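You operate a simulated robot arm through the tools that you are given. There is no shell and no other tool.

Carry out the task below with a simulated robot arm. There is one attempt and no reset: what you move stays moved.

Task
Probe the block on the pad at range B and mark the lane that the screen names.
Fine: the block marked good for good, else the one marked hold; swing the arm clear, block with the teal top back in its row, knob to range A; the adjust knob and the two blocks beside it stay. Where these are worked on the way, their far stop is far enough and under half their travel is too little: knob marked range.

It is judged by the outcome, as a careful person would: the job done as asked, and still so three seconds after it is handed in. It fails if anything else is knocked over, pushed out of place, dropped, spilled or broken.

Robot
A 6-joint arm with a two-finger parallel gripper, fixed in place. Base frame: the origin is at the foot of the arm, x ahead of it, y to its left, z up; the work surface is at about z = 0.86. Units: m, rad, N and s.
With the tool pointing down near the work surface it reaches from about 0.24 to 0.64 m from the base axis. Its first joint turns from -1.152 to 1.152 rad. Payload 2.7 kg.
Tool frame: the origin (TCP) lies between the finger pads and is the grasp point; the fingertips stand 0.023 m ahead of it; z points along the fingers, y is the line along which they close. Largest opening 0.094 m; finger width 0.038, thickness 0.01; the body of the gripper, 0.054 by 0.096 m, starts 0.039 m behind the TCP.
Orientation is that of the tool frame in the base frame, as a unit quaternion [x, y, z, w]. With the fingers straight down and closing along the base's y, the tool's x points along the base's -x, its y along +y and its z along -z.

Tools
- The arm moves only by the tool nudge_tool. Its argument "increments" is a list of rows, each a list of 7 numbers: the finger opening in m, from 0 to 0.094, then the shift along the tool's x, y, z in units of 500 mm (1.0 is 500 mm), then the turn, a rotation vector about the tool's x, y, z in units of 180 degrees (1.0 is 180 degrees). In form: [[claw, tx, ty, tz, wx, wy, wz], ...]. A call has 1 to 20 rows; each row is the pose to reach, as a shift and turn from the pose commanded when the call began, along the tool's axes at that moment. A call with a number of a shift or a turn outside -1 to 1 is refused whole. A row lasts 0.2 s, in which the tool goes at most 0.05 m and 0.15 rad; a call with a longer step from one row to the next is refused whole, and so is a gripper value outside its range. Where a pose cannot be reached the arm comes as near as it can. A force on the tool above 40 N (or 10 N above the force at the start of the call, whichever is more), or a blocked arm, ends the call early, and 0.2 s more pass. The fingers move at their own pace (about 0.045 m/s each) and stop on an object; they squeeze with about 21 N. The grip force told is the motor's: it shows also when the fingers shut on nothing. Time passes only in rows, and 0.2 s behind the last, so rows that repeat a pose let the fingers close. It gives the time, the measured TCP pose, the force on the tool (base axes), the opening and the grip force at its end, in the units of the frame above (readings bear some noise), with the torque about the TCP (base axes, N m) and any sound that the robot's microphone picked up.
- Cameras (640 x 400 px; columns grow to the right, rows downward): "scene" is fixed at [0.0861, -0.4402, 1.4139]; the picture's right is [0.66, -0.75, 0.00], its down [-0.37, -0.32, -0.87] and it looks along [0.66, 0.57, -0.49] (base axes); focal length 270 px, centre (320, 200). "wrist" rides on the gripper at [0.086, 0.016, -0.074] in the tool frame; the picture's right is [-0.18, 0.98, 0.00], its down [-0.58, -0.11, -0.81] and it looks along [-0.79, -0.15, 0.59] (tool axes); focal length 243 px, centre (320, 200). There is no depth. A picture from a camera that has moved, and an enlarged one, comes with that camera's place and axes in the base frame and with its lens.
- get_image(camera): a new picture of that camera. It takes no simulated time.
- close_up(camera, box): a new picture of the part [left, top, right, bottom] of that camera's present view, enlarged. It takes no simulated time.
- close_job(): hands the job in; it is judged then, once.

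Nothing tells you positions but the pictures and the camera data. Unless the task says otherwise, let go and move clear before handing in.

The tools are called after "Request:" by a JSON object that holds its "fn" and its "kwargs". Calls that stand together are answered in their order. nudge_tool: Moves the arm, as the interface text tells. Its arguments: {"type":"object","properties":{"increments":{"type":"array"}},"required":["increments"]} The other tools are called the same way: get_image (camera) takes a picture; close_up (camera, box) takes an enlarged picture of a part of a camera's view; close_job () hands the job in.

At the start:

```text
clock: 0.0
tool_pos: [0.4143, -0.0883, 1.2275]
ee_rot: [-0.001, 1.0, -0.001, 0.0]
ft_force: [0.3, 0.3, -0.1]
moment: [0.0, 0.01, -0.01]
opening: 0.094
gripper_force: 0.0
```

scene: 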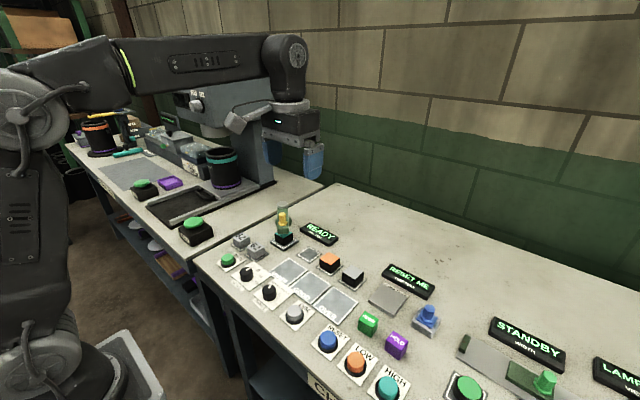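
wrist: 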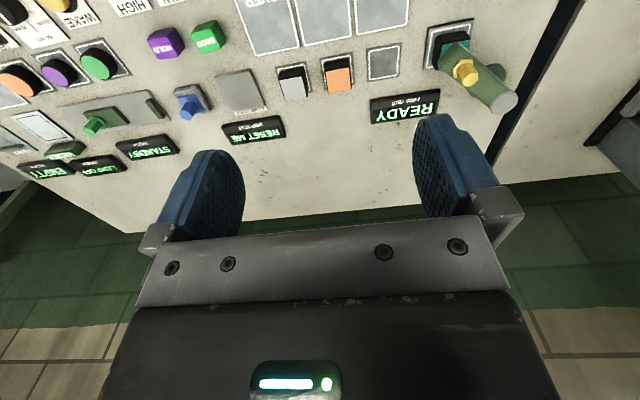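

I see a console with knobs, buttons, pads, blocks and small screens. I'll look closer before moving anything.

Request:
{"fn": "close_up", "kwargs": {"camera": "scene", "box": [190, 190, 350, 290]}}

Request:
{"fn": "close_up", "kwargs": {"camera": "scene", "box": [300, 250, 460, 350]}}

Request:
{"fn": "close_up", "kwargs": {"camera": "scene", "box": [210, 250, 330, 325]}}

Request:
{"fn": "close_up", "kwargs": {"camera": "scene", "box": [440, 300, 640, 400]}}

Request:
{"fn": "close_up", "kwargs": {"camera": "scene", "box": [290, 310, 450, 400]}}

Request:
{"fn": "close_up", "kwargs": {"camera": "wrist", "box": [0, 0, 240, 180]}}

Request:
{"fn": "close_up", "kwargs": {"camera": "wrist", "box": [220, 0, 540, 180]}}

```text
4.00 times, centred on (270, 240) of scene
camera zoom: at [0.0861, -0.4402, 1.4139], right [0.66, -0.75, 0.0], down [-0.37, -0.32, -0.87], along [0.66, 0.57, -0.49], focal length 1082 px, centre (520, 40)
```

zoom: 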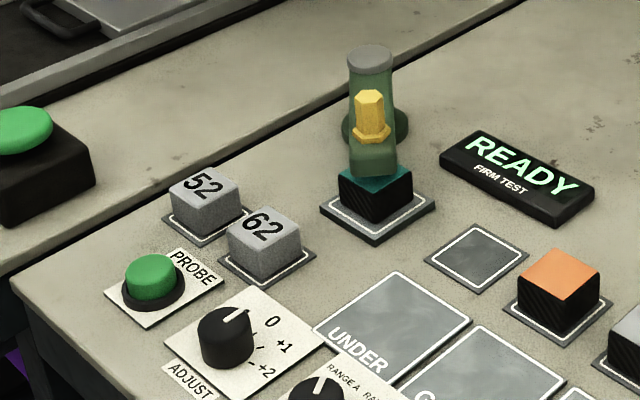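

```text
4.00 times, centred on (380, 300) of scene
camera zoom: at [0.0861, -0.4402, 1.4139], right [0.66, -0.75, 0.0], down [-0.37, -0.32, -0.87], along [0.66, 0.57, -0.49], focal length 1082 px, centre (80, -200)
```

zoom: 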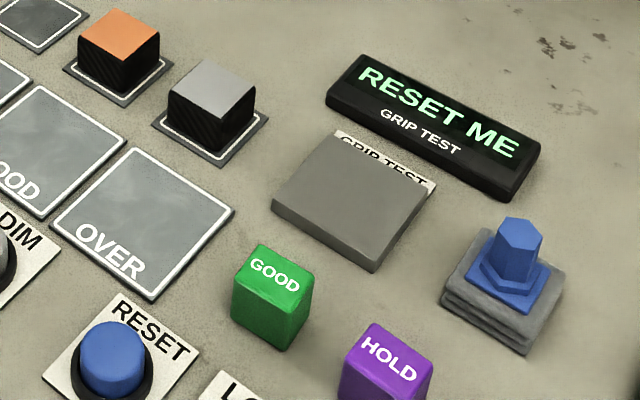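

```text
5.33 times, centred on (270, 288) of scene
camera zoom: at [0.0861, -0.4402, 1.4139], right [0.66, -0.75, 0.0], down [-0.37, -0.32, -0.87], along [0.66, 0.57, -0.49], focal length 1443 px, centre (587, -267)
```

zoom: 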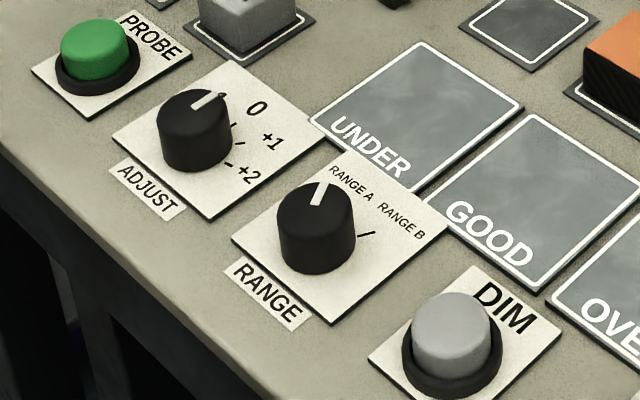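

```text
3.20 times, centred on (540, 350) of scene
camera zoom: at [0.0861, -0.4402, 1.4139], right [0.66, -0.75, 0.0], down [-0.37, -0.32, -0.87], along [0.66, 0.57, -0.49], focal length 866 px, centre (-384, -280)
```

zoom: 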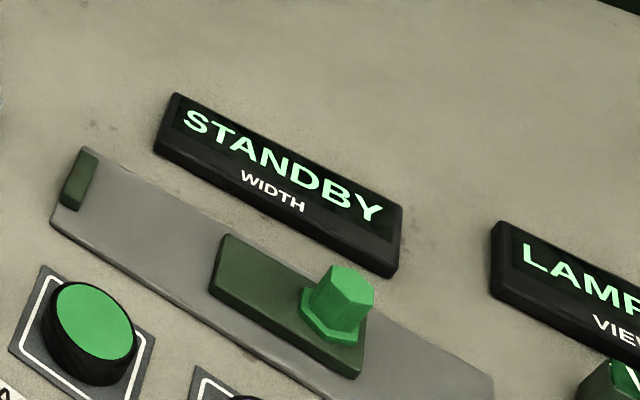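

```text
4.00 times, centred on (370, 355) of scene
camera zoom: at [0.0861, -0.4402, 1.4139], right [0.66, -0.75, 0.0], down [-0.37, -0.32, -0.87], along [0.66, 0.57, -0.49], focal length 1082 px, centre (120, -420)
```

zoom: 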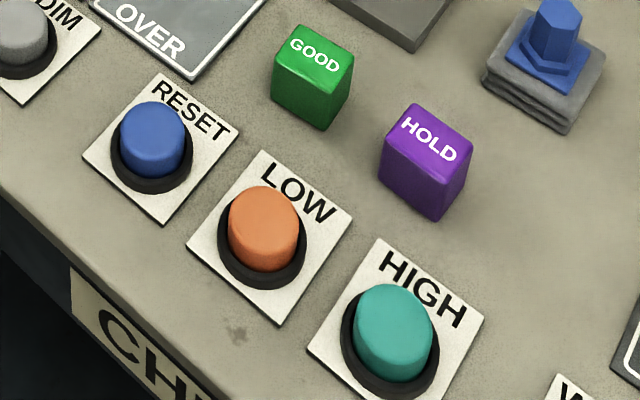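

```text
2.22 times, centred on (120, 90) of wrist
camera zoom: at [0.3287, -0.071, 1.3017], right [0.18, 0.98, 0.0], down [0.58, -0.11, 0.81], along [0.79, -0.15, -0.59], focal length 539 px, centre (764, 444)
```

zoom: 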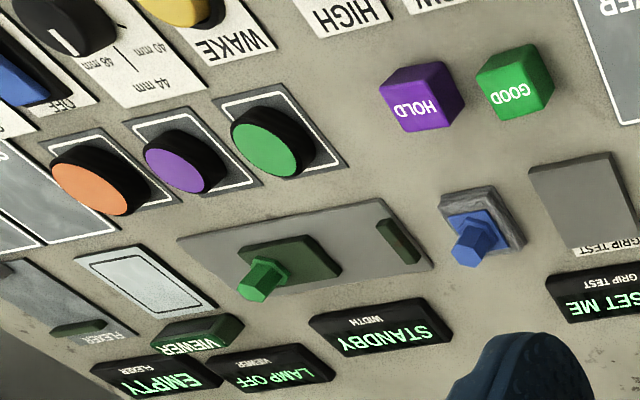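

```text
2.00 times, centred on (380, 90) of wrist
camera zoom: at [0.3287, -0.071, 1.3017], right [0.18, 0.98, 0.0], down [0.58, -0.11, 0.81], along [0.79, -0.15, -0.59], focal length 485 px, centre (200, 420)
```

zoom: 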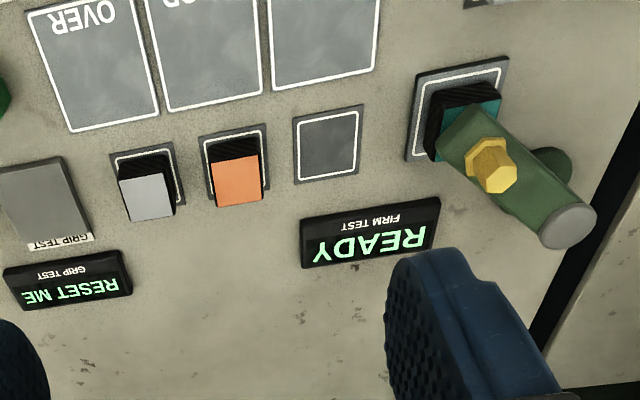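

The FIRM TEST station, with the teal block under the probe arm, is near (0.54, 0.11), and the range knob is near (0.376, -0.03). I'll zoom in further on the probe arm and the knob.

Request:
{"fn": "close_up", "kwargs": {"camera": "scene", "box": [260, 195, 310, 255]}}

Request:
{"fn": "close_up", "kwargs": {"camera": "wrist", "box": [410, 10, 530, 130]}}

Request:
{"fn": "close_up", "kwargs": {"camera": "scene", "box": [235, 265, 305, 330]}}

Request:
{"fn": "close_up", "kwargs": {"camera": "scene", "box": [80, 60, 280, 260]}}

```text
6.67 times, centred on (285, 225) of scene
camera zoom: at [0.0861, -0.4402, 1.4139], right [0.66, -0.75, 0.0], down [-0.37, -0.32, -0.87], along [0.66, 0.57, -0.49], focal length 1803 px, centre (553, 33)
```

zoom: 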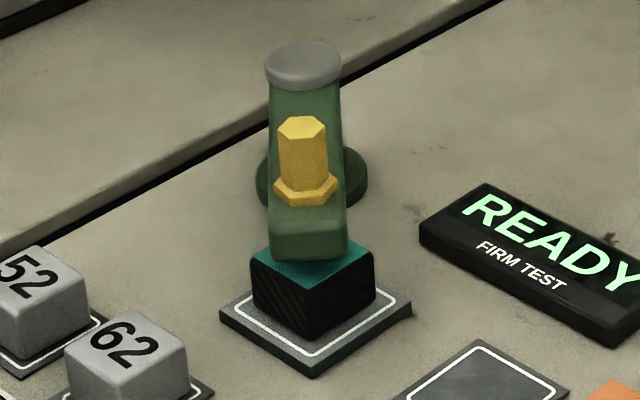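

```text
3.33 times, centred on (470, 70) of wrist
camera zoom: at [0.3287, -0.071, 1.3017], right [0.18, 0.98, 0.0], down [0.58, -0.11, 0.81], along [0.79, -0.15, -0.59], focal length 809 px, centre (-180, 633)
```

zoom: 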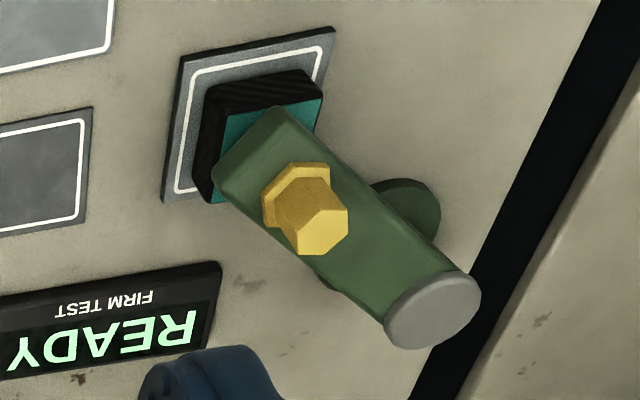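

```text
6.15 times, centred on (270, 298) of scene
camera zoom: at [0.0861, -0.4402, 1.4139], right [0.66, -0.75, 0.0], down [-0.37, -0.32, -0.87], along [0.66, 0.57, -0.49], focal length 1664 px, centre (628, -400)
```

zoom: 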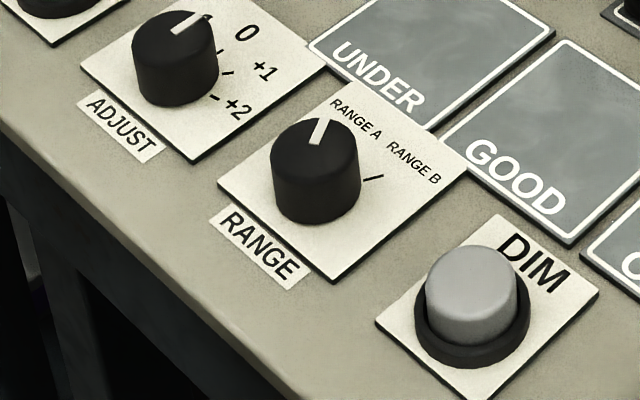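

```text
2.00 times, centred on (180, 160) of scene
camera zoom: at [0.0861, -0.4402, 1.4139], right [0.66, -0.75, 0.0], down [-0.37, -0.32, -0.87], along [0.66, 0.57, -0.49], focal length 541 px, centre (600, 280)
```

zoom: 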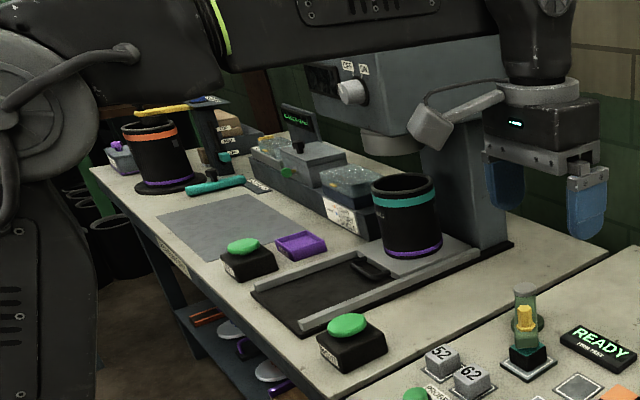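

The probe arm pivots at about (0.605, 0.184) and its yellow handle sits over the teal block. I'll move above the range knob, near (0.364, -0.027), and look with the wrist camera.

Request:
{"fn": "nudge_tool", "kwargs": {"increments": [[0.06, 0.0167, 0.0204, 0.0658, 0, 0, 0], [0.06, 0.0335, 0.0409, 0.1317, 0, 0, 0], [0.06, 0.0503, 0.0613, 0.1975, 0, 0, 0], [0.06, 0.0671, 0.0817, 0.2633, 0, 0, 0], [0.06, 0.0838, 0.1022, 0.3292, 0, 0, 0], [0.06, 0.1006, 0.1226, 0.395, 0, 0, 0], [0.06, 0.1006, 0.1226, 0.395, 0, 0, 0]]}}

Request:
{"fn": "get_image", "kwargs": {"camera": "wrist"}}

Request:
{"fn": "get_image", "kwargs": {"camera": "scene"}}

```text
clock: 1.6
tool_pos: [0.3654, -0.0268, 1.0282]
ee_rot: [-0.001, 1.0, 0.001, 0.001]
ft_force: [-0.2, -0.2, 0.6]
moment: [0.0, 0.0, -0.01]
opening: 0.0601
gripper_force: 0.1
```

```text
taken
camera wrist: at [0.2795, -0.0101, 1.1031], right [0.18, 0.98, 0.0], down [0.58, -0.11, 0.81], along [0.79, -0.15, -0.59], focal length 243 px, centre (320, 200)
```

wrist: 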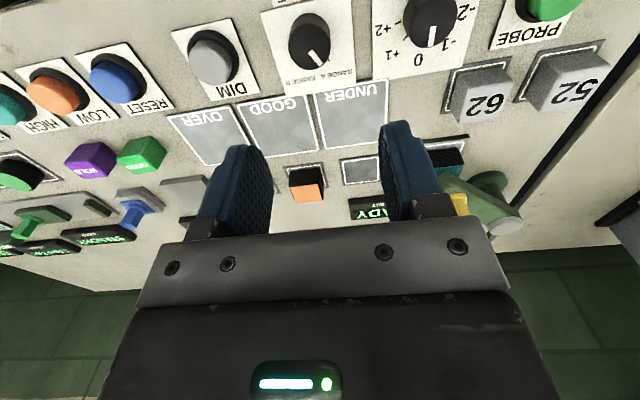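

```text
taken
```

scene: 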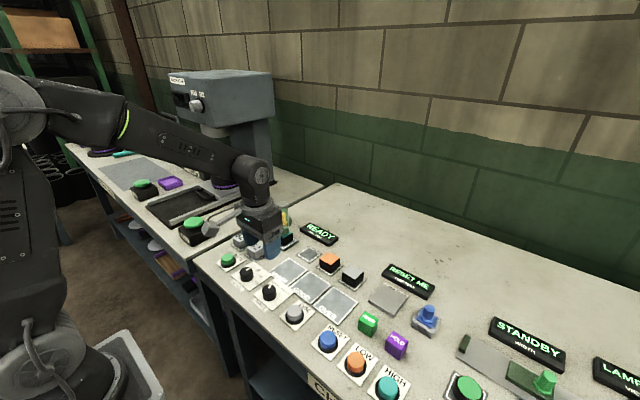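

Request:
{"fn": "close_up", "kwargs": {"camera": "wrist", "box": [160, 0, 460, 130]}}

Request:
{"fn": "close_up", "kwargs": {"camera": "wrist", "box": [270, 0, 370, 100]}}

Request:
{"fn": "close_up", "kwargs": {"camera": "wrist", "box": [430, 0, 630, 130]}}

```text
2.13 times, centred on (310, 65) of wrist
camera zoom: at [0.2795, -0.0101, 1.1031], right [0.18, 0.98, 0.0], down [0.58, -0.11, 0.81], along [0.79, -0.15, -0.59], focal length 518 px, centre (341, 488)
```

zoom: 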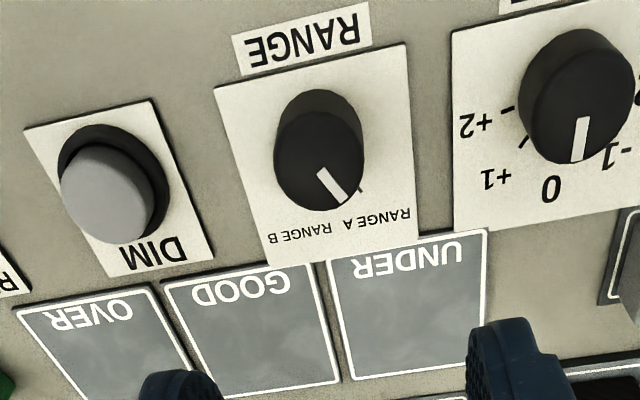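

```text
4.00 times, centred on (320, 50) of wrist
camera zoom: at [0.2795, -0.0101, 1.1031], right [0.18, 0.98, 0.0], down [0.58, -0.11, 0.81], along [0.79, -0.15, -0.59], focal length 970 px, centre (320, 800)
```

zoom: 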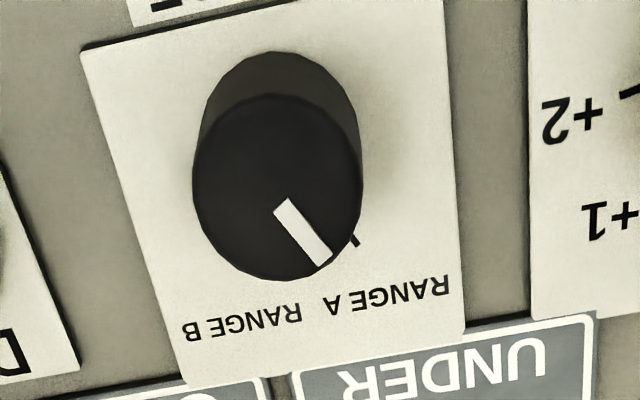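

```text
3.08 times, centred on (530, 65) of wrist
camera zoom: at [0.2795, -0.0101, 1.1031], right [0.18, 0.98, 0.0], down [0.58, -0.11, 0.81], along [0.79, -0.15, -0.59], focal length 746 px, centre (-326, 615)
```

zoom: 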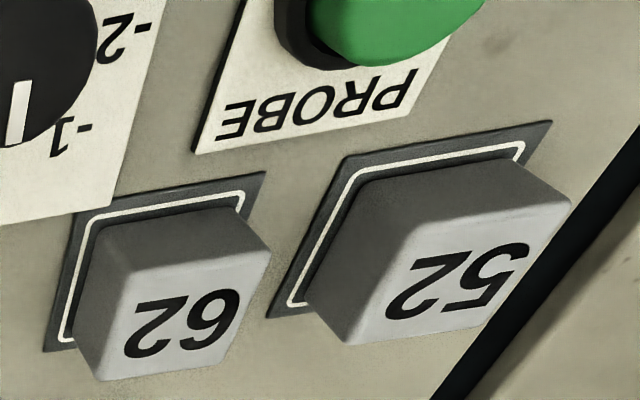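

The range knob reads A, pointing at about +30°, and B is at about -30°. Its centre is near (0.361, -0.033) and its top at z≈0.892. I'll turn the gripper +30° and go down around it.

Request:
{"fn": "nudge_tool", "kwargs": {"increments": [[0.06, 0.003, -0.006, 0, 0, 0, -0.0417], [0.06, 0.006, -0.013, 0, 0, 0, -0.0833], [0.06, 0.006, -0.013, 0, 0, 0, -0.125], [0.06, 0.006, -0.013, 0, 0, 0, -0.1667], [0.06, 0.006, -0.013, 0.06, 0, 0, -0.1667], [0.06, 0.006, -0.013, 0.12, 0, 0, -0.1667], [0.06, 0.006, -0.013, 0.18, 0, 0, -0.1667], [0.06, 0.006, -0.013, 0.18, 0, 0, -0.1667]]}}

Request:
{"fn": "get_image", "kwargs": {"camera": "wrist"}}

Request:
{"fn": "close_up", "kwargs": {"camera": "scene", "box": [190, 220, 350, 320]}}

```text
clock: 3.4
tool_pos: [0.3614, -0.0341, 0.9387]
ee_rot: [-0.26, 0.966, -0.001, 0.0]
ft_force: [0.3, 0.1, -0.8]
moment: [-0.04, 0.0, 0.01]
opening: 0.0597
gripper_force: 0.0
```

```text
taken
camera wrist: at [0.279, -0.0627, 1.0134], right [-0.33, 0.94, 0.0], down [0.56, 0.2, 0.81], along [0.76, 0.27, -0.59], focal length 243 px, centre (320, 200)
```

wrist: 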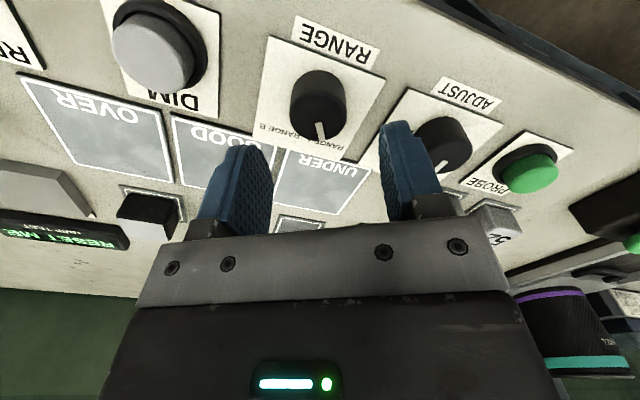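

```text
4.00 times, centred on (270, 270) of scene
camera zoom: at [0.0861, -0.4402, 1.4139], right [0.66, -0.75, 0.0], down [-0.37, -0.32, -0.87], along [0.66, 0.57, -0.49], focal length 1082 px, centre (520, -80)
```

zoom: 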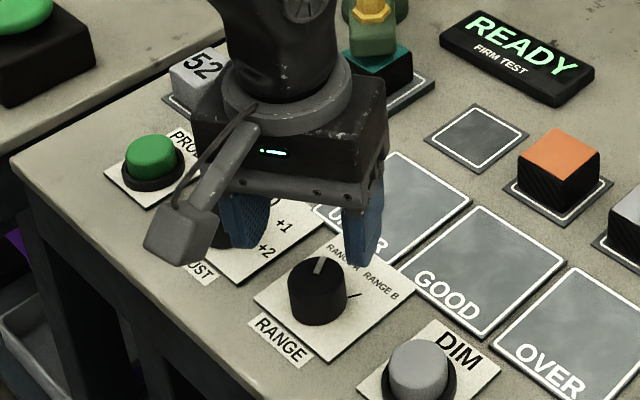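

The knob is centred between the fingers. I'll go down and close on it.

Request:
{"fn": "nudge_tool", "kwargs": {"increments": [[0.06, 0, 0, 0.03, 0, 0, 0], [0.06, 0, 0, 0.06, 0, 0, 0], [0.06, 0, 0, 0.09, 0, 0, 0], [0.06, 0, 0, 0.09, 0, 0, 0], [0.02, 0, 0, 0.09, 0, 0, 0], [0.02, 0, 0, 0.09, 0, 0, 0], [0.02, 0, 0, 0.09, 0, 0, 0], [0.02, 0, 0, 0.09, 0, 0, 0]]}}

Request:
{"fn": "get_image", "kwargs": {"camera": "wrist"}}

```text
clock: 5.2
tool_pos: [0.3626, -0.0342, 0.895]
ee_rot: [-0.258, 0.966, -0.001, 0.0]
ft_force: [15.1, -35.8, -11.4]
moment: [0.13, -0.2, 0.0]
opening: 0.0349
gripper_force: 45.0
```

```text
taken
camera wrist: at [0.2803, -0.0632, 0.9696], right [-0.33, 0.94, 0.0], down [0.56, 0.2, 0.81], along [0.76, 0.27, -0.59], focal length 243 px, centre (320, 200)
```

wrist: 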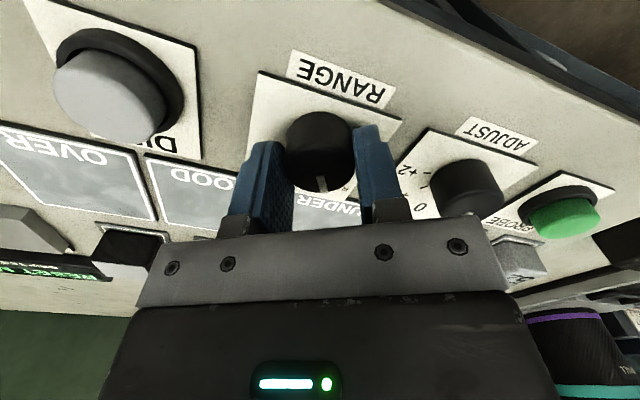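

The fingers hold the knob, but about 38 N of sideways force shows I'm off-centre by a millimetre or two. I'll shift to relieve that before turning.

Request:
{"fn": "nudge_tool", "kwargs": {"increments": [[0.02, 0, -0.002, 0, 0, 0, 0], [0.02, 0, -0.002, 0, 0, 0, 0]]}}

```text
clock: 5.8
tool_pos: [0.3622, -0.0351, 0.8945]
ee_rot: [-0.26, 0.966, -0.001, 0.001]
ft_force: [12.4, -28.6, -10.9]
moment: [0.59, -0.82, -0.04]
opening: 0.0348
gripper_force: 45.2
```

Request:
{"fn": "nudge_tool", "kwargs": {"increments": [[0.02, 0, -0.003, 0, 0, 0, 0], [0.02, 0, -0.006, 0, 0, 0, 0], [0.02, 0, -0.006, 0, 0, 0, 0]]}}

```text
clock: 6.6
tool_pos: [0.3625, -0.0341, 0.895]
ee_rot: [-0.26, 0.966, 0.001, 0.0]
ft_force: [-2.2, 23.9, 2.7]
moment: [0.7, -1.0, -0.07]
opening: 0.0346
gripper_force: 45.0
```

Request:
{"fn": "nudge_tool", "kwargs": {"increments": [[0.02, 0, 0.0022, 0, 0, 0, 0], [0.02, 0, 0.0022, 0, 0, 0, 0]]}}

```text
clock: 7.2
tool_pos: [0.363, -0.0345, 0.8946]
ee_rot: [-0.259, 0.966, -0.001, -0.001]
ft_force: [-0.6, 35.3, 10.7]
moment: [0.69, 0.97, -0.18]
opening: 0.0348
gripper_force: 44.9
```

Request:
{"fn": "nudge_tool", "kwargs": {"increments": [[0.02, 0, 0, 0, 0, 0, 0]]}}

Request:
{"fn": "nudge_tool", "kwargs": {"increments": [[0.02, 0, 0, 0, 0, 0, 0]]}}

```text
clock: 7.6
tool_pos: [0.3631, -0.0343, 0.8956]
ee_rot: [-0.259, 0.966, 0.0, 0.0]
ft_force: [-1.2, 35.6, 13.9]
moment: [0.42, 1.14, -0.18]
opening: 0.0346
gripper_force: 45.3
```

```text
clock: 8.0
tool_pos: [0.3632, -0.0343, 0.8956]
ee_rot: [-0.26, 0.965, -0.001, 0.0]
ft_force: [-2.6, 34.9, 17.1]
moment: [0.38, 1.03, -0.18]
opening: 0.0346
gripper_force: 44.5
```

The readings are ambiguous, so I'll release to let the arm settle, read its free pose, and regrip.

Request:
{"fn": "nudge_tool", "kwargs": {"increments": [[0.05, 0, 0, 0, 0, 0, 0], [0.05, 0, 0, 0, 0, 0, 0], [0.05, 0, 0, 0, 0, 0, 0]]}}

Request:
{"fn": "get_image", "kwargs": {"camera": "wrist"}}

```text
clock: 8.8
tool_pos: [0.3632, -0.0358, 0.8956]
ee_rot: [-0.26, 0.966, 0.0, 0.001]
ft_force: [0.6, 0.4, -0.4]
moment: [0.0, -0.04, -0.02]
opening: 0.0503
gripper_force: 0.0
```

```text
taken
camera wrist: at [0.2807, -0.0654, 0.9696], right [-0.33, 0.94, 0.0], down [0.56, 0.2, 0.81], along [0.76, 0.27, -0.59], focal length 243 px, centre (320, 200)
```

wrist: 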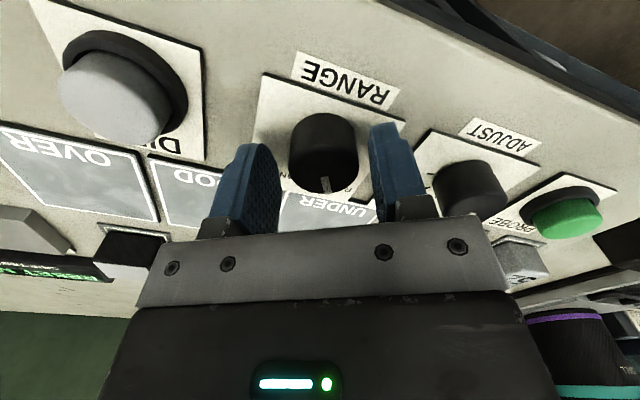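

Request:
{"fn": "close_up", "kwargs": {"camera": "wrist", "box": [240, 70, 400, 230]}}

Request:
{"fn": "close_up", "kwargs": {"camera": "scene", "box": [235, 255, 305, 325]}}

```text
2.50 times, centred on (320, 150) of wrist
camera zoom: at [0.2807, -0.0654, 0.9696], right [-0.33, 0.94, 0.0], down [0.56, 0.2, 0.81], along [0.76, 0.27, -0.59], focal length 606 px, centre (320, 325)
```

zoom: 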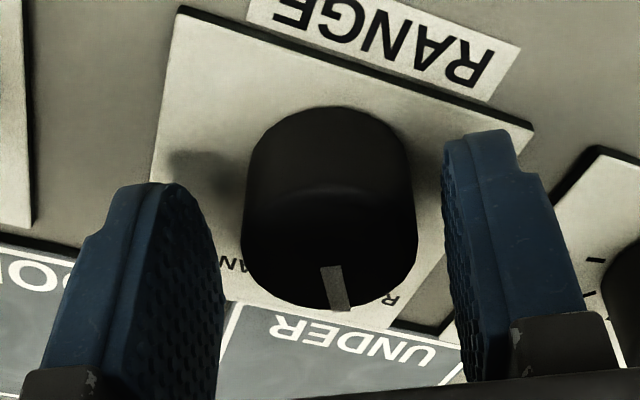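

```text
5.71 times, centred on (270, 290) of scene
camera zoom: at [0.0861, -0.4402, 1.4139], right [0.66, -0.75, 0.0], down [-0.37, -0.32, -0.87], along [0.66, 0.57, -0.49], focal length 1546 px, centre (606, -314)
```

zoom: 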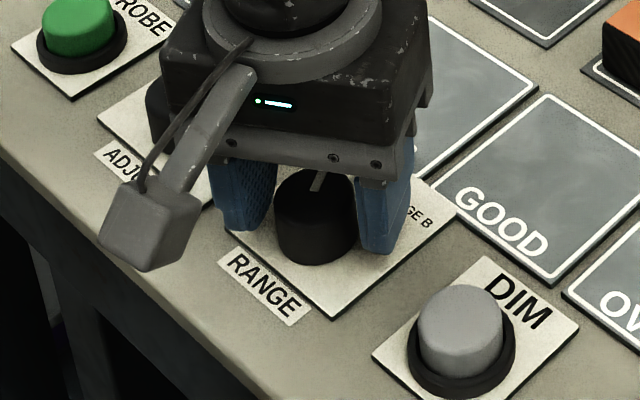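

Request:
{"fn": "nudge_tool", "kwargs": {"increments": [[0.05, -0.002, 0.0028, 0.006, 0, 0, 0], [0.05, -0.002, 0.0028, 0.006, 0, 0, 0], [0.02, -0.002, 0.0028, 0.006, 0, 0, 0], [0.02, -0.002, 0.0028, 0.006, 0, 0, 0], [0.02, -0.002, 0.0028, 0.006, 0, 0, 0]]}}

```text
clock: 10.0
tool_pos: [0.3637, -0.0339, 0.8917]
ee_rot: [-0.26, 0.966, 0.0, -0.001]
ft_force: [-1.9, 11.3, 2.1]
moment: [0.61, 0.45, -0.01]
opening: 0.0347
gripper_force: 45.3
```

Well centred now, so I'll turn the knob clockwise about 60° toward B.

Request:
{"fn": "nudge_tool", "kwargs": {"increments": [[0.02, 0, 0, 0, 0, 0, 0.0417], [0.02, 0, 0, 0, 0, 0, 0.0833], [0.02, 0, 0, 0, 0, 0, 0.125], [0.02, 0, 0, 0, 0, 0, 0.1667], [0.02, 0, 0, 0, 0, 0, 0.2083], [0.02, 0, 0, 0, 0, 0, 0.25], [0.02, 0, 0, 0, 0, 0, 0.2917], [0.02, 0, 0, 0, 0, 0, 0.3333], [0.02, 0, 0, 0, 0, 0, 0.3433]]}}

Request:
{"fn": "get_image", "kwargs": {"camera": "wrist"}}

Request:
{"fn": "close_up", "kwargs": {"camera": "scene", "box": [210, 235, 330, 335]}}

```text
clock: 12.0
tool_pos: [0.3627, -0.0366, 0.8912]
ee_rot: [0.274, 0.962, -0.001, 0.0]
ft_force: [1.1, -35.1, -15.2]
moment: [-0.02, -0.19, 0.43]
opening: 0.0346
gripper_force: 45.1
```

```text
taken
camera wrist: at [0.299, 0.0243, 0.9663], right [0.68, 0.74, 0.0], down [0.44, -0.4, 0.81], along [0.59, -0.55, -0.59], focal length 243 px, centre (320, 200)
```

wrist: 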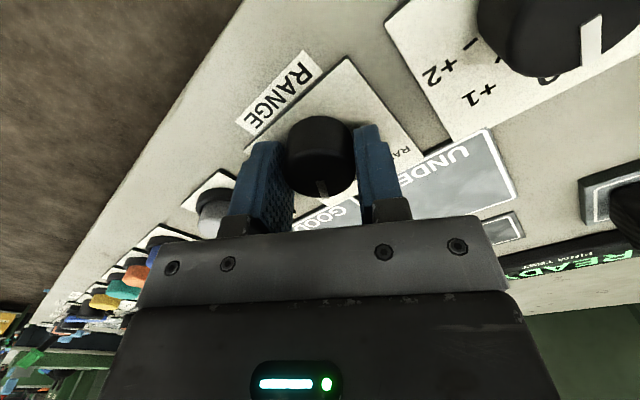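

```text
4.00 times, centred on (270, 285) of scene
camera zoom: at [0.0863, -0.4412, 1.4136], right [0.66, -0.75, 0.0], down [-0.37, -0.32, -0.87], along [0.66, 0.57, -0.49], focal length 1082 px, centre (520, -140)
```

zoom: 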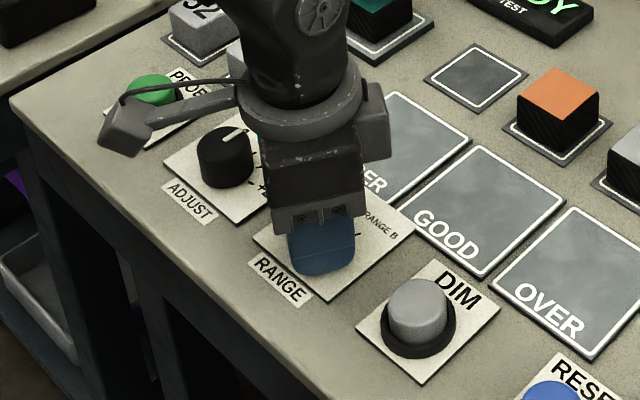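

The knob appears to be at B. I'll release, lift straight up and check.

Request:
{"fn": "nudge_tool", "kwargs": {"increments": [[0.06, 0, 0, 0, 0, 0, 0], [0.06, 0, 0, 0, 0, 0, 0], [0.06, 0, 0, 0, 0, 0, 0], [0.06, 0, 0, -0.08, 0, 0, 0], [0.06, 0, 0, -0.16, 0, 0, 0], [0.06, 0, 0, -0.24, 0, 0, 0], [0.06, 0, 0, -0.24, 0, 0, -0.0417], [0.06, 0, 0, -0.24, 0, 0, -0.0833], [0.06, 0, 0, -0.24, 0, 0, -0.125], [0.06, 0, 0, -0.24, 0, 0, -0.1767], [0.06, 0, 0, -0.24, 0, 0, -0.1767]]}}

Request:
{"fn": "get_image", "kwargs": {"camera": "wrist"}}

Request:
{"fn": "get_image", "kwargs": {"camera": "scene"}}

Request:
{"fn": "close_up", "kwargs": {"camera": "wrist", "box": [240, 0, 440, 110]}}

Request:
{"fn": "close_up", "kwargs": {"camera": "scene", "box": [210, 235, 330, 335]}}

```text
refused: row 10 steps farther than a row can; nothing moved
```

```text
taken
camera wrist: at [0.299, 0.0243, 0.9663], right [0.68, 0.74, 0.0], down [0.44, -0.4, 0.81], along [0.59, -0.55, -0.59], focal length 243 px, centre (320, 200)
```

wrist: 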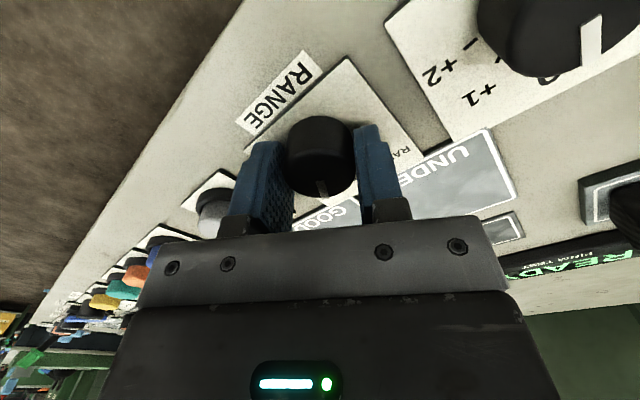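

```text
taken
```

scene: 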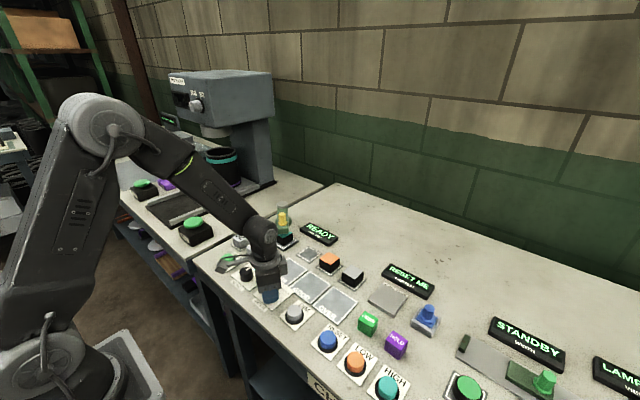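

```text
3.20 times, centred on (340, 55) of wrist
camera zoom: at [0.299, 0.0243, 0.9663], right [0.68, 0.74, 0.0], down [0.44, -0.4, 0.81], along [0.59, -0.55, -0.59], focal length 776 px, centre (256, 664)
```

zoom: 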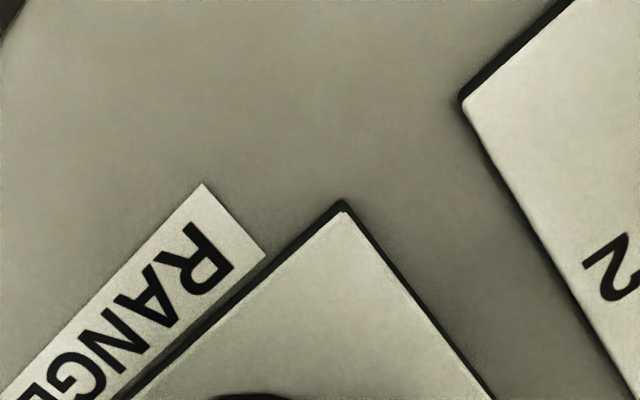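

```text
4.00 times, centred on (270, 285) of scene
camera zoom: at [0.0863, -0.4412, 1.4136], right [0.66, -0.75, 0.0], down [-0.37, -0.32, -0.87], along [0.66, 0.57, -0.49], focal length 1082 px, centre (520, -140)
```

zoom: 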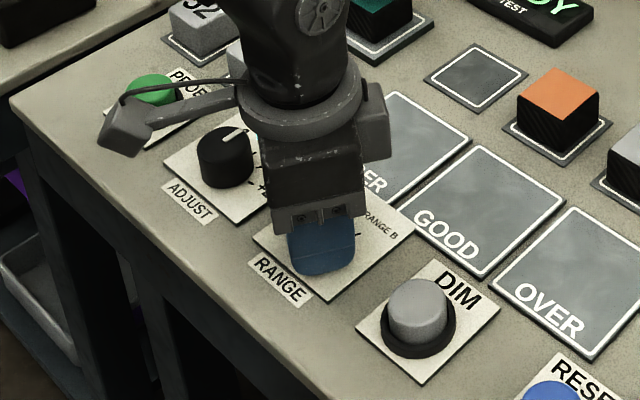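

One row's turn step was too large. I'll resend it with smaller turns.

Request:
{"fn": "nudge_tool", "kwargs": {"increments": [[0.06, 0, 0, 0, 0, 0, 0], [0.06, 0, 0, 0, 0, 0, 0], [0.06, 0, 0, 0, 0, 0, 0], [0.06, 0, 0, -0.08, 0, 0, 0], [0.06, 0, 0, -0.16, 0, 0, 0], [0.06, 0, 0, -0.24, 0, 0, 0], [0.06, 0, 0, -0.24, 0, 0, -0.0417], [0.06, 0, 0, -0.24, 0, 0, -0.0833], [0.06, 0, 0, -0.24, 0, 0, -0.125], [0.06, 0, 0, -0.24, 0, 0, -0.1667], [0.06, 0, 0, -0.24, 0, 0, -0.1767]]}}

Request:
{"fn": "get_image", "kwargs": {"camera": "wrist"}}

Request:
{"fn": "close_up", "kwargs": {"camera": "wrist", "box": [240, 0, 440, 110]}}

Request:
{"fn": "close_up", "kwargs": {"camera": "scene", "box": [210, 235, 330, 335]}}

```text
clock: 14.4
tool_pos: [0.3631, -0.0336, 1.0122]
ee_rot: [-0.002, 1.0, 0.0, 0.001]
ft_force: [-0.4, 0.1, -0.2]
moment: [-0.01, -0.03, 0.0]
opening: 0.06
gripper_force: 0.1
```

```text
taken
camera wrist: at [0.2774, -0.0175, 1.0862], right [0.18, 0.98, 0.0], down [0.58, -0.11, 0.81], along [0.79, -0.15, -0.59], focal length 243 px, centre (320, 200)
```

wrist: 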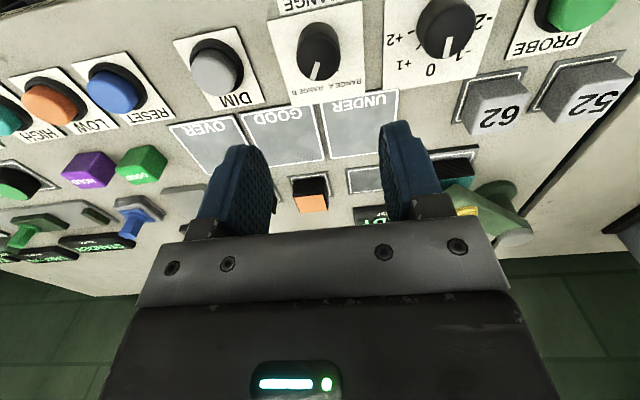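

```text
3.20 times, centred on (340, 55) of wrist
camera zoom: at [0.2774, -0.0175, 1.0862], right [0.18, 0.98, 0.0], down [0.58, -0.11, 0.81], along [0.79, -0.15, -0.59], focal length 776 px, centre (256, 664)
```

zoom: 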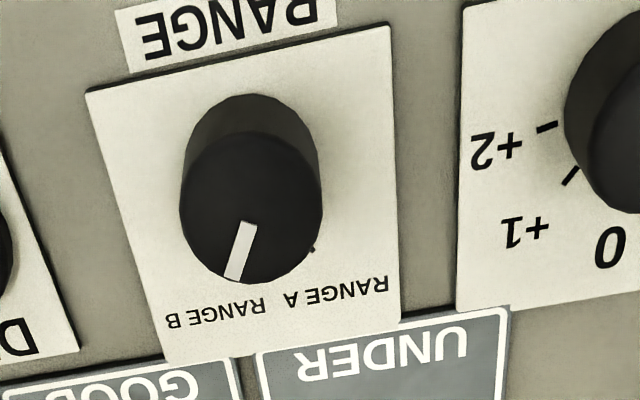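

```text
4.00 times, centred on (270, 285) of scene
camera zoom: at [0.0861, -0.4402, 1.4139], right [0.66, -0.75, 0.0], down [-0.37, -0.32, -0.87], along [0.66, 0.57, -0.49], focal length 1082 px, centre (520, -140)
```

zoom: 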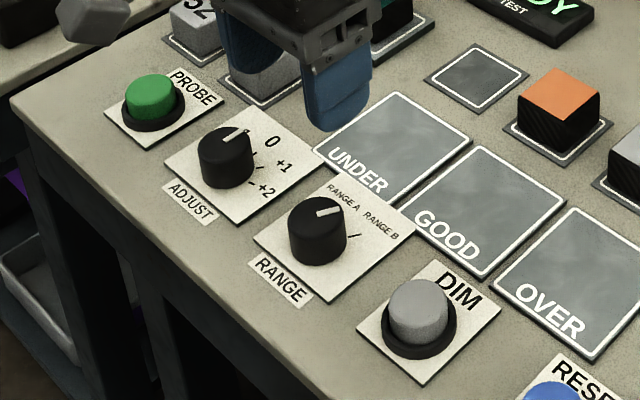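

The range knob is now at B. Next is the PROBE button near (0.363, 0.157): I'll move above it with the fingers closed.

Request:
{"fn": "nudge_tool", "kwargs": {"increments": [[0.0, 0, 0.08, 0, 0, 0, 0], [0.0, 0, 0.16, 0, 0, 0, 0], [0.0, 0, 0.24, 0, 0, 0, 0], [0.0, 0, 0.32, 0, 0, 0, 0], [0.0, 0, 0.381, 0, 0, 0, 0], [0.0, 0, 0.381, 0, 0, 0, 0]]}}

Request:
{"fn": "get_image", "kwargs": {"camera": "wrist"}}

Request:
{"fn": "close_up", "kwargs": {"camera": "wrist", "box": [240, 0, 400, 160]}}

Request:
{"fn": "close_up", "kwargs": {"camera": "scene", "box": [190, 205, 310, 305]}}

```text
clock: 15.8
tool_pos: [0.3644, 0.1568, 1.0123]
ee_rot: [0.0, 1.0, 0.0, 0.0]
ft_force: [0.5, -0.4, 0.3]
moment: [0.01, 0.01, -0.01]
opening: 0.0
gripper_force: 21.5
```

```text
taken
camera wrist: at [0.2779, 0.1732, 1.0872], right [0.18, 0.98, 0.0], down [0.58, -0.11, 0.81], along [0.79, -0.15, -0.59], focal length 243 px, centre (320, 200)
```

wrist: 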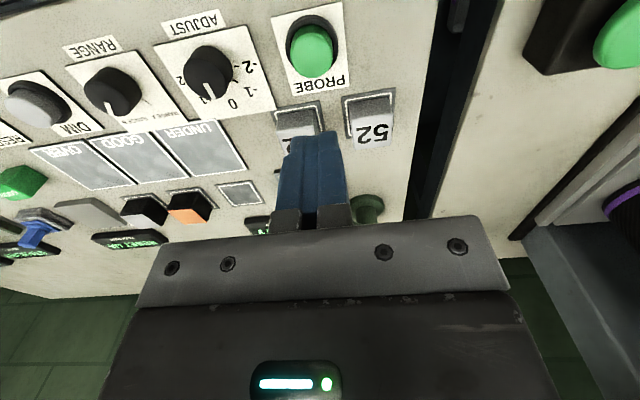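

```text
2.50 times, centred on (320, 80) of wrist
camera zoom: at [0.2779, 0.1732, 1.0872], right [0.18, 0.98, 0.0], down [0.58, -0.11, 0.81], along [0.79, -0.15, -0.59], focal length 606 px, centre (320, 500)
```

zoom: 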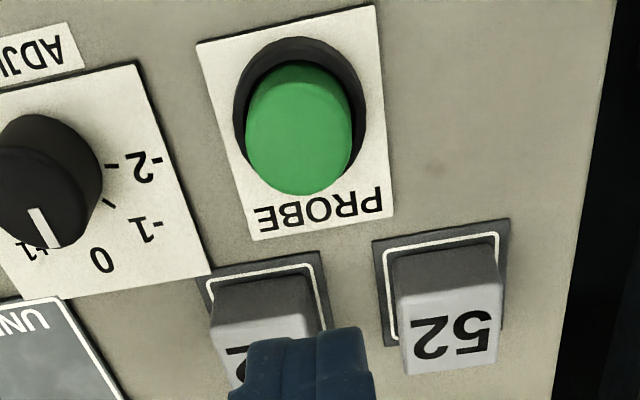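

```text
4.00 times, centred on (250, 255) of scene
camera zoom: at [0.0861, -0.4402, 1.4139], right [0.66, -0.75, 0.0], down [-0.37, -0.32, -0.87], along [0.66, 0.57, -0.49], focal length 1082 px, centre (600, -20)
```

zoom: 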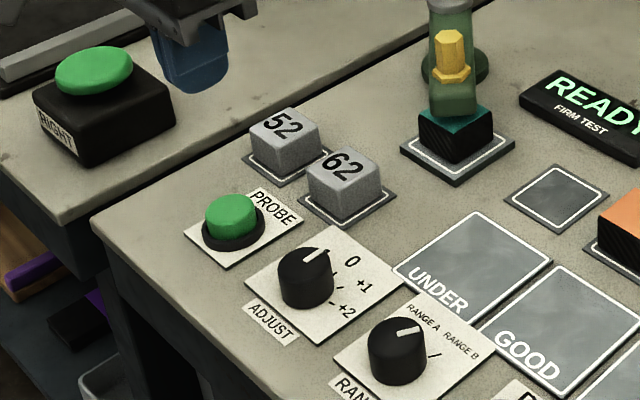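

The PROBE button top is at about (0.362, 0.151, 0.890). I'll come down just above it, then press gently in small steps.

Request:
{"fn": "nudge_tool", "kwargs": {"increments": [[0.0, 0.004, -0.012, 0.05, 0, 0, 0], [0.0, 0.004, -0.012, 0.1, 0, 0, 0], [0.0, 0.004, -0.012, 0.15, 0, 0, 0], [0.0, 0.004, -0.012, 0.188, 0, 0, 0], [0.0, 0.004, -0.012, 0.188, 0, 0, 0]]}}

Request:
{"fn": "close_up", "kwargs": {"camera": "wrist", "box": [240, 60, 400, 220]}}

Request:
{"fn": "close_up", "kwargs": {"camera": "scene", "box": [190, 205, 310, 305]}}

```text
clock: 17.0
tool_pos: [0.3608, 0.1504, 0.9168]
ee_rot: [0.0, 1.0, 0.0, 0.001]
ft_force: [-0.5, -0.8, 0.1]
moment: [-0.02, -0.02, -0.01]
opening: 0.0004
gripper_force: 21.1
```

```text
2.50 times, centred on (320, 140) of wrist
camera zoom: at [0.2747, 0.1662, 0.9916], right [0.18, 0.98, 0.0], down [0.58, -0.11, 0.81], along [0.79, -0.15, -0.59], focal length 606 px, centre (320, 350)
```

zoom: 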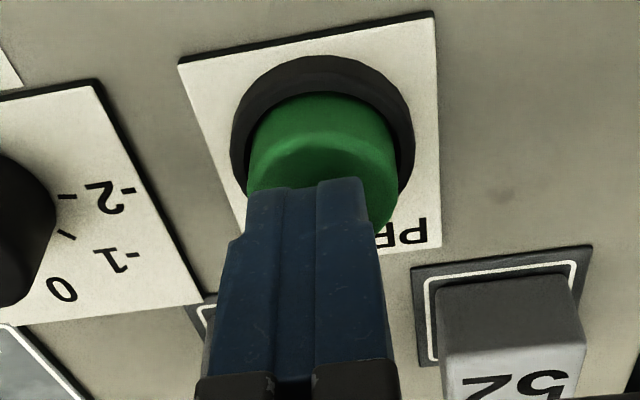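

```text
4.00 times, centred on (250, 255) of scene
camera zoom: at [0.0861, -0.4402, 1.4139], right [0.66, -0.75, 0.0], down [-0.37, -0.32, -0.87], along [0.66, 0.57, -0.49], focal length 1082 px, centre (600, -20)
```

zoom: 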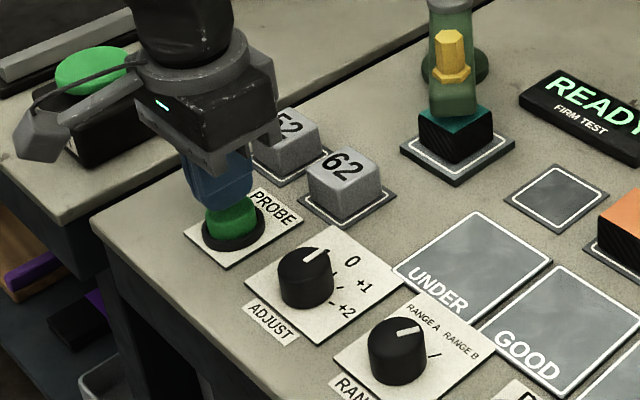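

Request:
{"fn": "nudge_tool", "kwargs": {"increments": [[0.0, 0, 0, 0.004, 0, 0, 0], [0.0, 0, 0, 0.008, 0, 0, 0], [0.0, 0, 0, 0.012, 0, 0, 0], [0.0, 0, 0, 0.016, 0, 0, 0]]}}

Request:
{"fn": "close_up", "kwargs": {"camera": "scene", "box": [190, 190, 350, 290]}}

```text
clock: 18.0
tool_pos: [0.3605, 0.1504, 0.9088]
ee_rot: [-0.001, 1.0, 0.0, 0.0]
ft_force: [-0.1, 0.6, 0.1]
moment: [-0.01, 0.02, 0.01]
opening: 0.0
gripper_force: 21.1
```

```text
4.00 times, centred on (270, 240) of scene
camera zoom: at [0.0861, -0.4402, 1.4139], right [0.66, -0.75, 0.0], down [-0.37, -0.32, -0.87], along [0.66, 0.57, -0.49], focal length 1082 px, centre (520, 40)
```

zoom: 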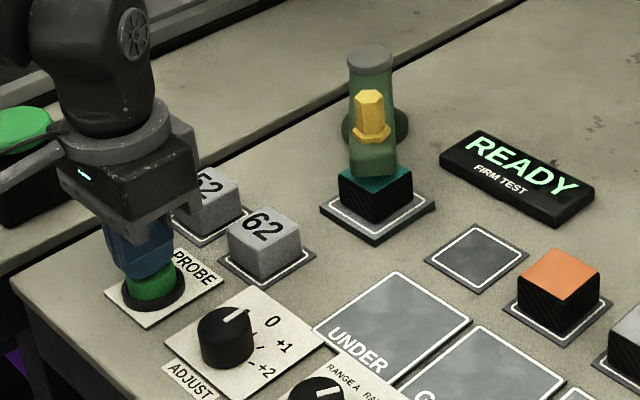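

No contact yet, so I'll keep going down in small steps.

Request:
{"fn": "nudge_tool", "kwargs": {"increments": [[0.0, 0, 0, 0.004, 0, 0, 0], [0.0, 0, 0, 0.008, 0, 0, 0], [0.0, 0, 0, 0.012, 0, 0, 0], [0.0, 0, 0, 0.016, 0, 0, 0]]}}

Request:
{"fn": "close_up", "kwargs": {"camera": "scene", "box": [190, 190, 350, 290]}}

```text
clock: 19.0
tool_pos: [0.3603, 0.1515, 0.9021]
ee_rot: [-0.002, 1.0, 0.0, 0.001]
ft_force: [-7.2, -6.3, 23.1]
moment: [-0.16, 0.09, 0.02]
opening: 0.0
gripper_force: 22.1
heard: click
```

```text
4.00 times, centred on (270, 240) of scene
camera zoom: at [0.0857, -0.4405, 1.4138], right [0.66, -0.75, 0.0], down [-0.37, -0.32, -0.87], along [0.66, 0.57, -0.49], focal length 1082 px, centre (520, 40)
```

zoom: 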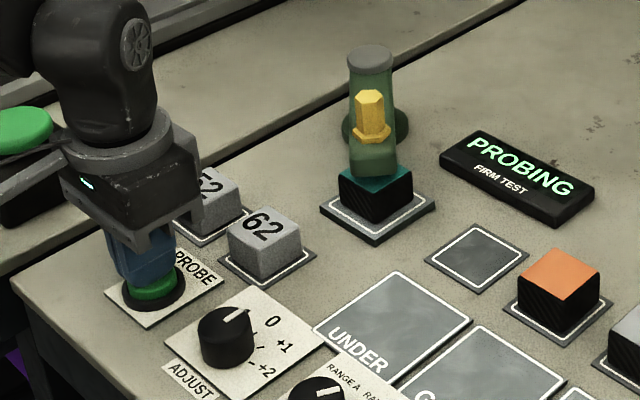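

It clicked and the screen shows PROBING. I'll lift off and wait for the result.

Request:
{"fn": "nudge_tool", "kwargs": {"increments": [[0.0, 0, 0, -0.04, 0, 0, 0], [0.0, 0, 0, -0.12, 0, 0, 0], [0.0, 0, 0, -0.2, 0, 0, 0], [0.0, 0, 0, -0.2, 0, 0, 0], [0.0, 0, 0, -0.2, 0, 0, 0], [0.0, 0, 0, -0.2, 0, 0, 0], [0.0, 0, 0, -0.2, 0, 0, 0], [0.0, 0, 0, -0.2, 0, 0, 0], [0.0, 0, 0, -0.2, 0, 0, 0], [0.0, 0, 0, -0.2, 0, 0, 0]]}}

Request:
{"fn": "close_up", "kwargs": {"camera": "scene", "box": [190, 190, 350, 290]}}

Request:
{"fn": "get_image", "kwargs": {"camera": "scene"}}

```text
clock: 21.2
tool_pos: [0.3608, 0.1521, 1.003]
ee_rot: [-0.001, 1.0, 0.0, 0.0]
ft_force: [0.3, -0.1, 0.7]
moment: [0.01, -0.01, -0.01]
opening: 0.0
gripper_force: 20.7
```

```text
4.00 times, centred on (270, 240) of scene
camera zoom: at [0.0861, -0.4402, 1.4139], right [0.66, -0.75, 0.0], down [-0.37, -0.32, -0.87], along [0.66, 0.57, -0.49], focal length 1082 px, centre (520, 40)
```

zoom: 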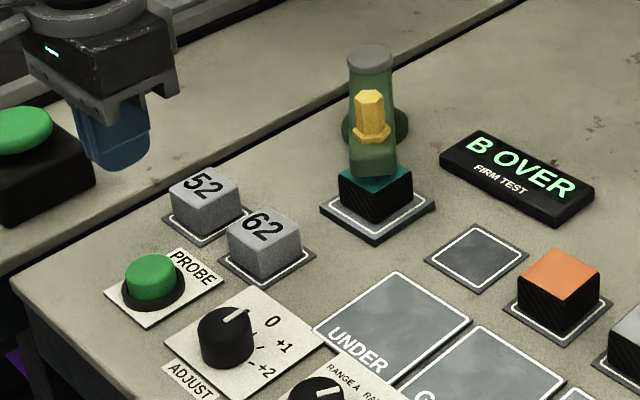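

```text
taken
```

scene: 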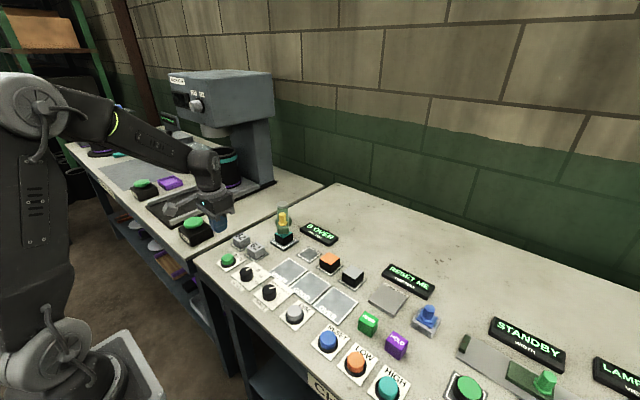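

The screen reads "B OVER", so the HOLD block goes in the OVER lane. First I'll swing the probe arm clear, after a closer wrist-camera look at it.

Request:
{"fn": "nudge_tool", "kwargs": {"increments": [[0.0, 0, 0, -0.08, 0, 0, 0], [0.0, -0.04, -0.03, -0.16, 0, 0, 0], [0.0, -0.08, -0.07, -0.2, 0, 0, 0], [0.0, -0.12, -0.1, -0.2, 0, 0, 0], [0.0, -0.12, -0.1, -0.2, 0, 0, 0]]}}

Request:
{"fn": "get_image", "kwargs": {"camera": "wrist"}}

Request:
{"fn": "close_up", "kwargs": {"camera": "wrist", "box": [240, 0, 440, 125]}}

Request:
{"fn": "close_up", "kwargs": {"camera": "scene", "box": [250, 195, 330, 255]}}

```text
clock: 22.4
tool_pos: [0.4195, 0.0999, 1.1012]
ee_rot: [-0.001, 1.0, 0.001, 0.0]
ft_force: [-0.5, 0.4, 0.1]
moment: [0.0, 0.01, 0.02]
opening: 0.0
gripper_force: 20.9
```

```text
taken
camera wrist: at [0.3339, 0.117, 1.1767], right [0.18, 0.98, 0.0], down [0.58, -0.11, 0.81], along [0.79, -0.15, -0.59], focal length 243 px, centre (320, 200)
```

wrist: 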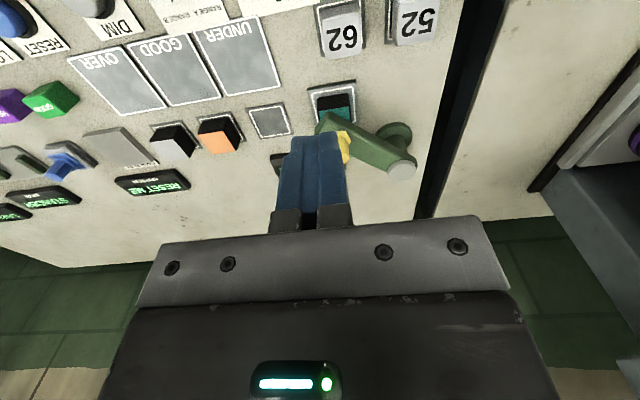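

```text
3.20 times, centred on (340, 62) of wrist
camera zoom: at [0.3339, 0.117, 1.1767], right [0.18, 0.98, 0.0], down [0.58, -0.11, 0.81], along [0.79, -0.15, -0.59], focal length 776 px, centre (256, 640)
```

zoom: 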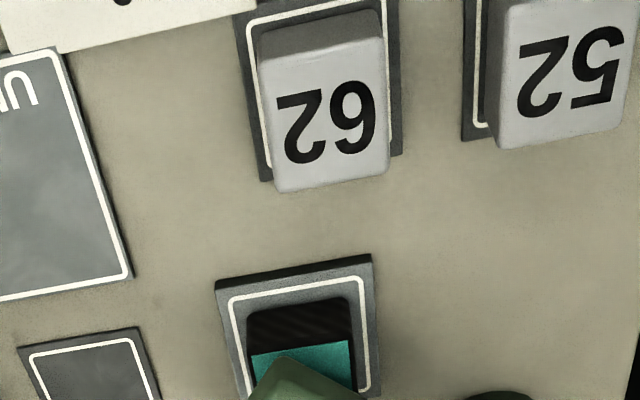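

```text
6.67 times, centred on (290, 225) of scene
camera zoom: at [0.0861, -0.4402, 1.4139], right [0.66, -0.75, 0.0], down [-0.37, -0.32, -0.87], along [0.66, 0.57, -0.49], focal length 1803 px, centre (520, 33)
```

zoom: 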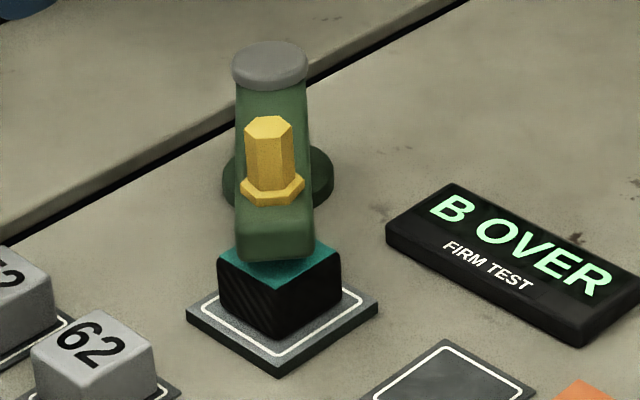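

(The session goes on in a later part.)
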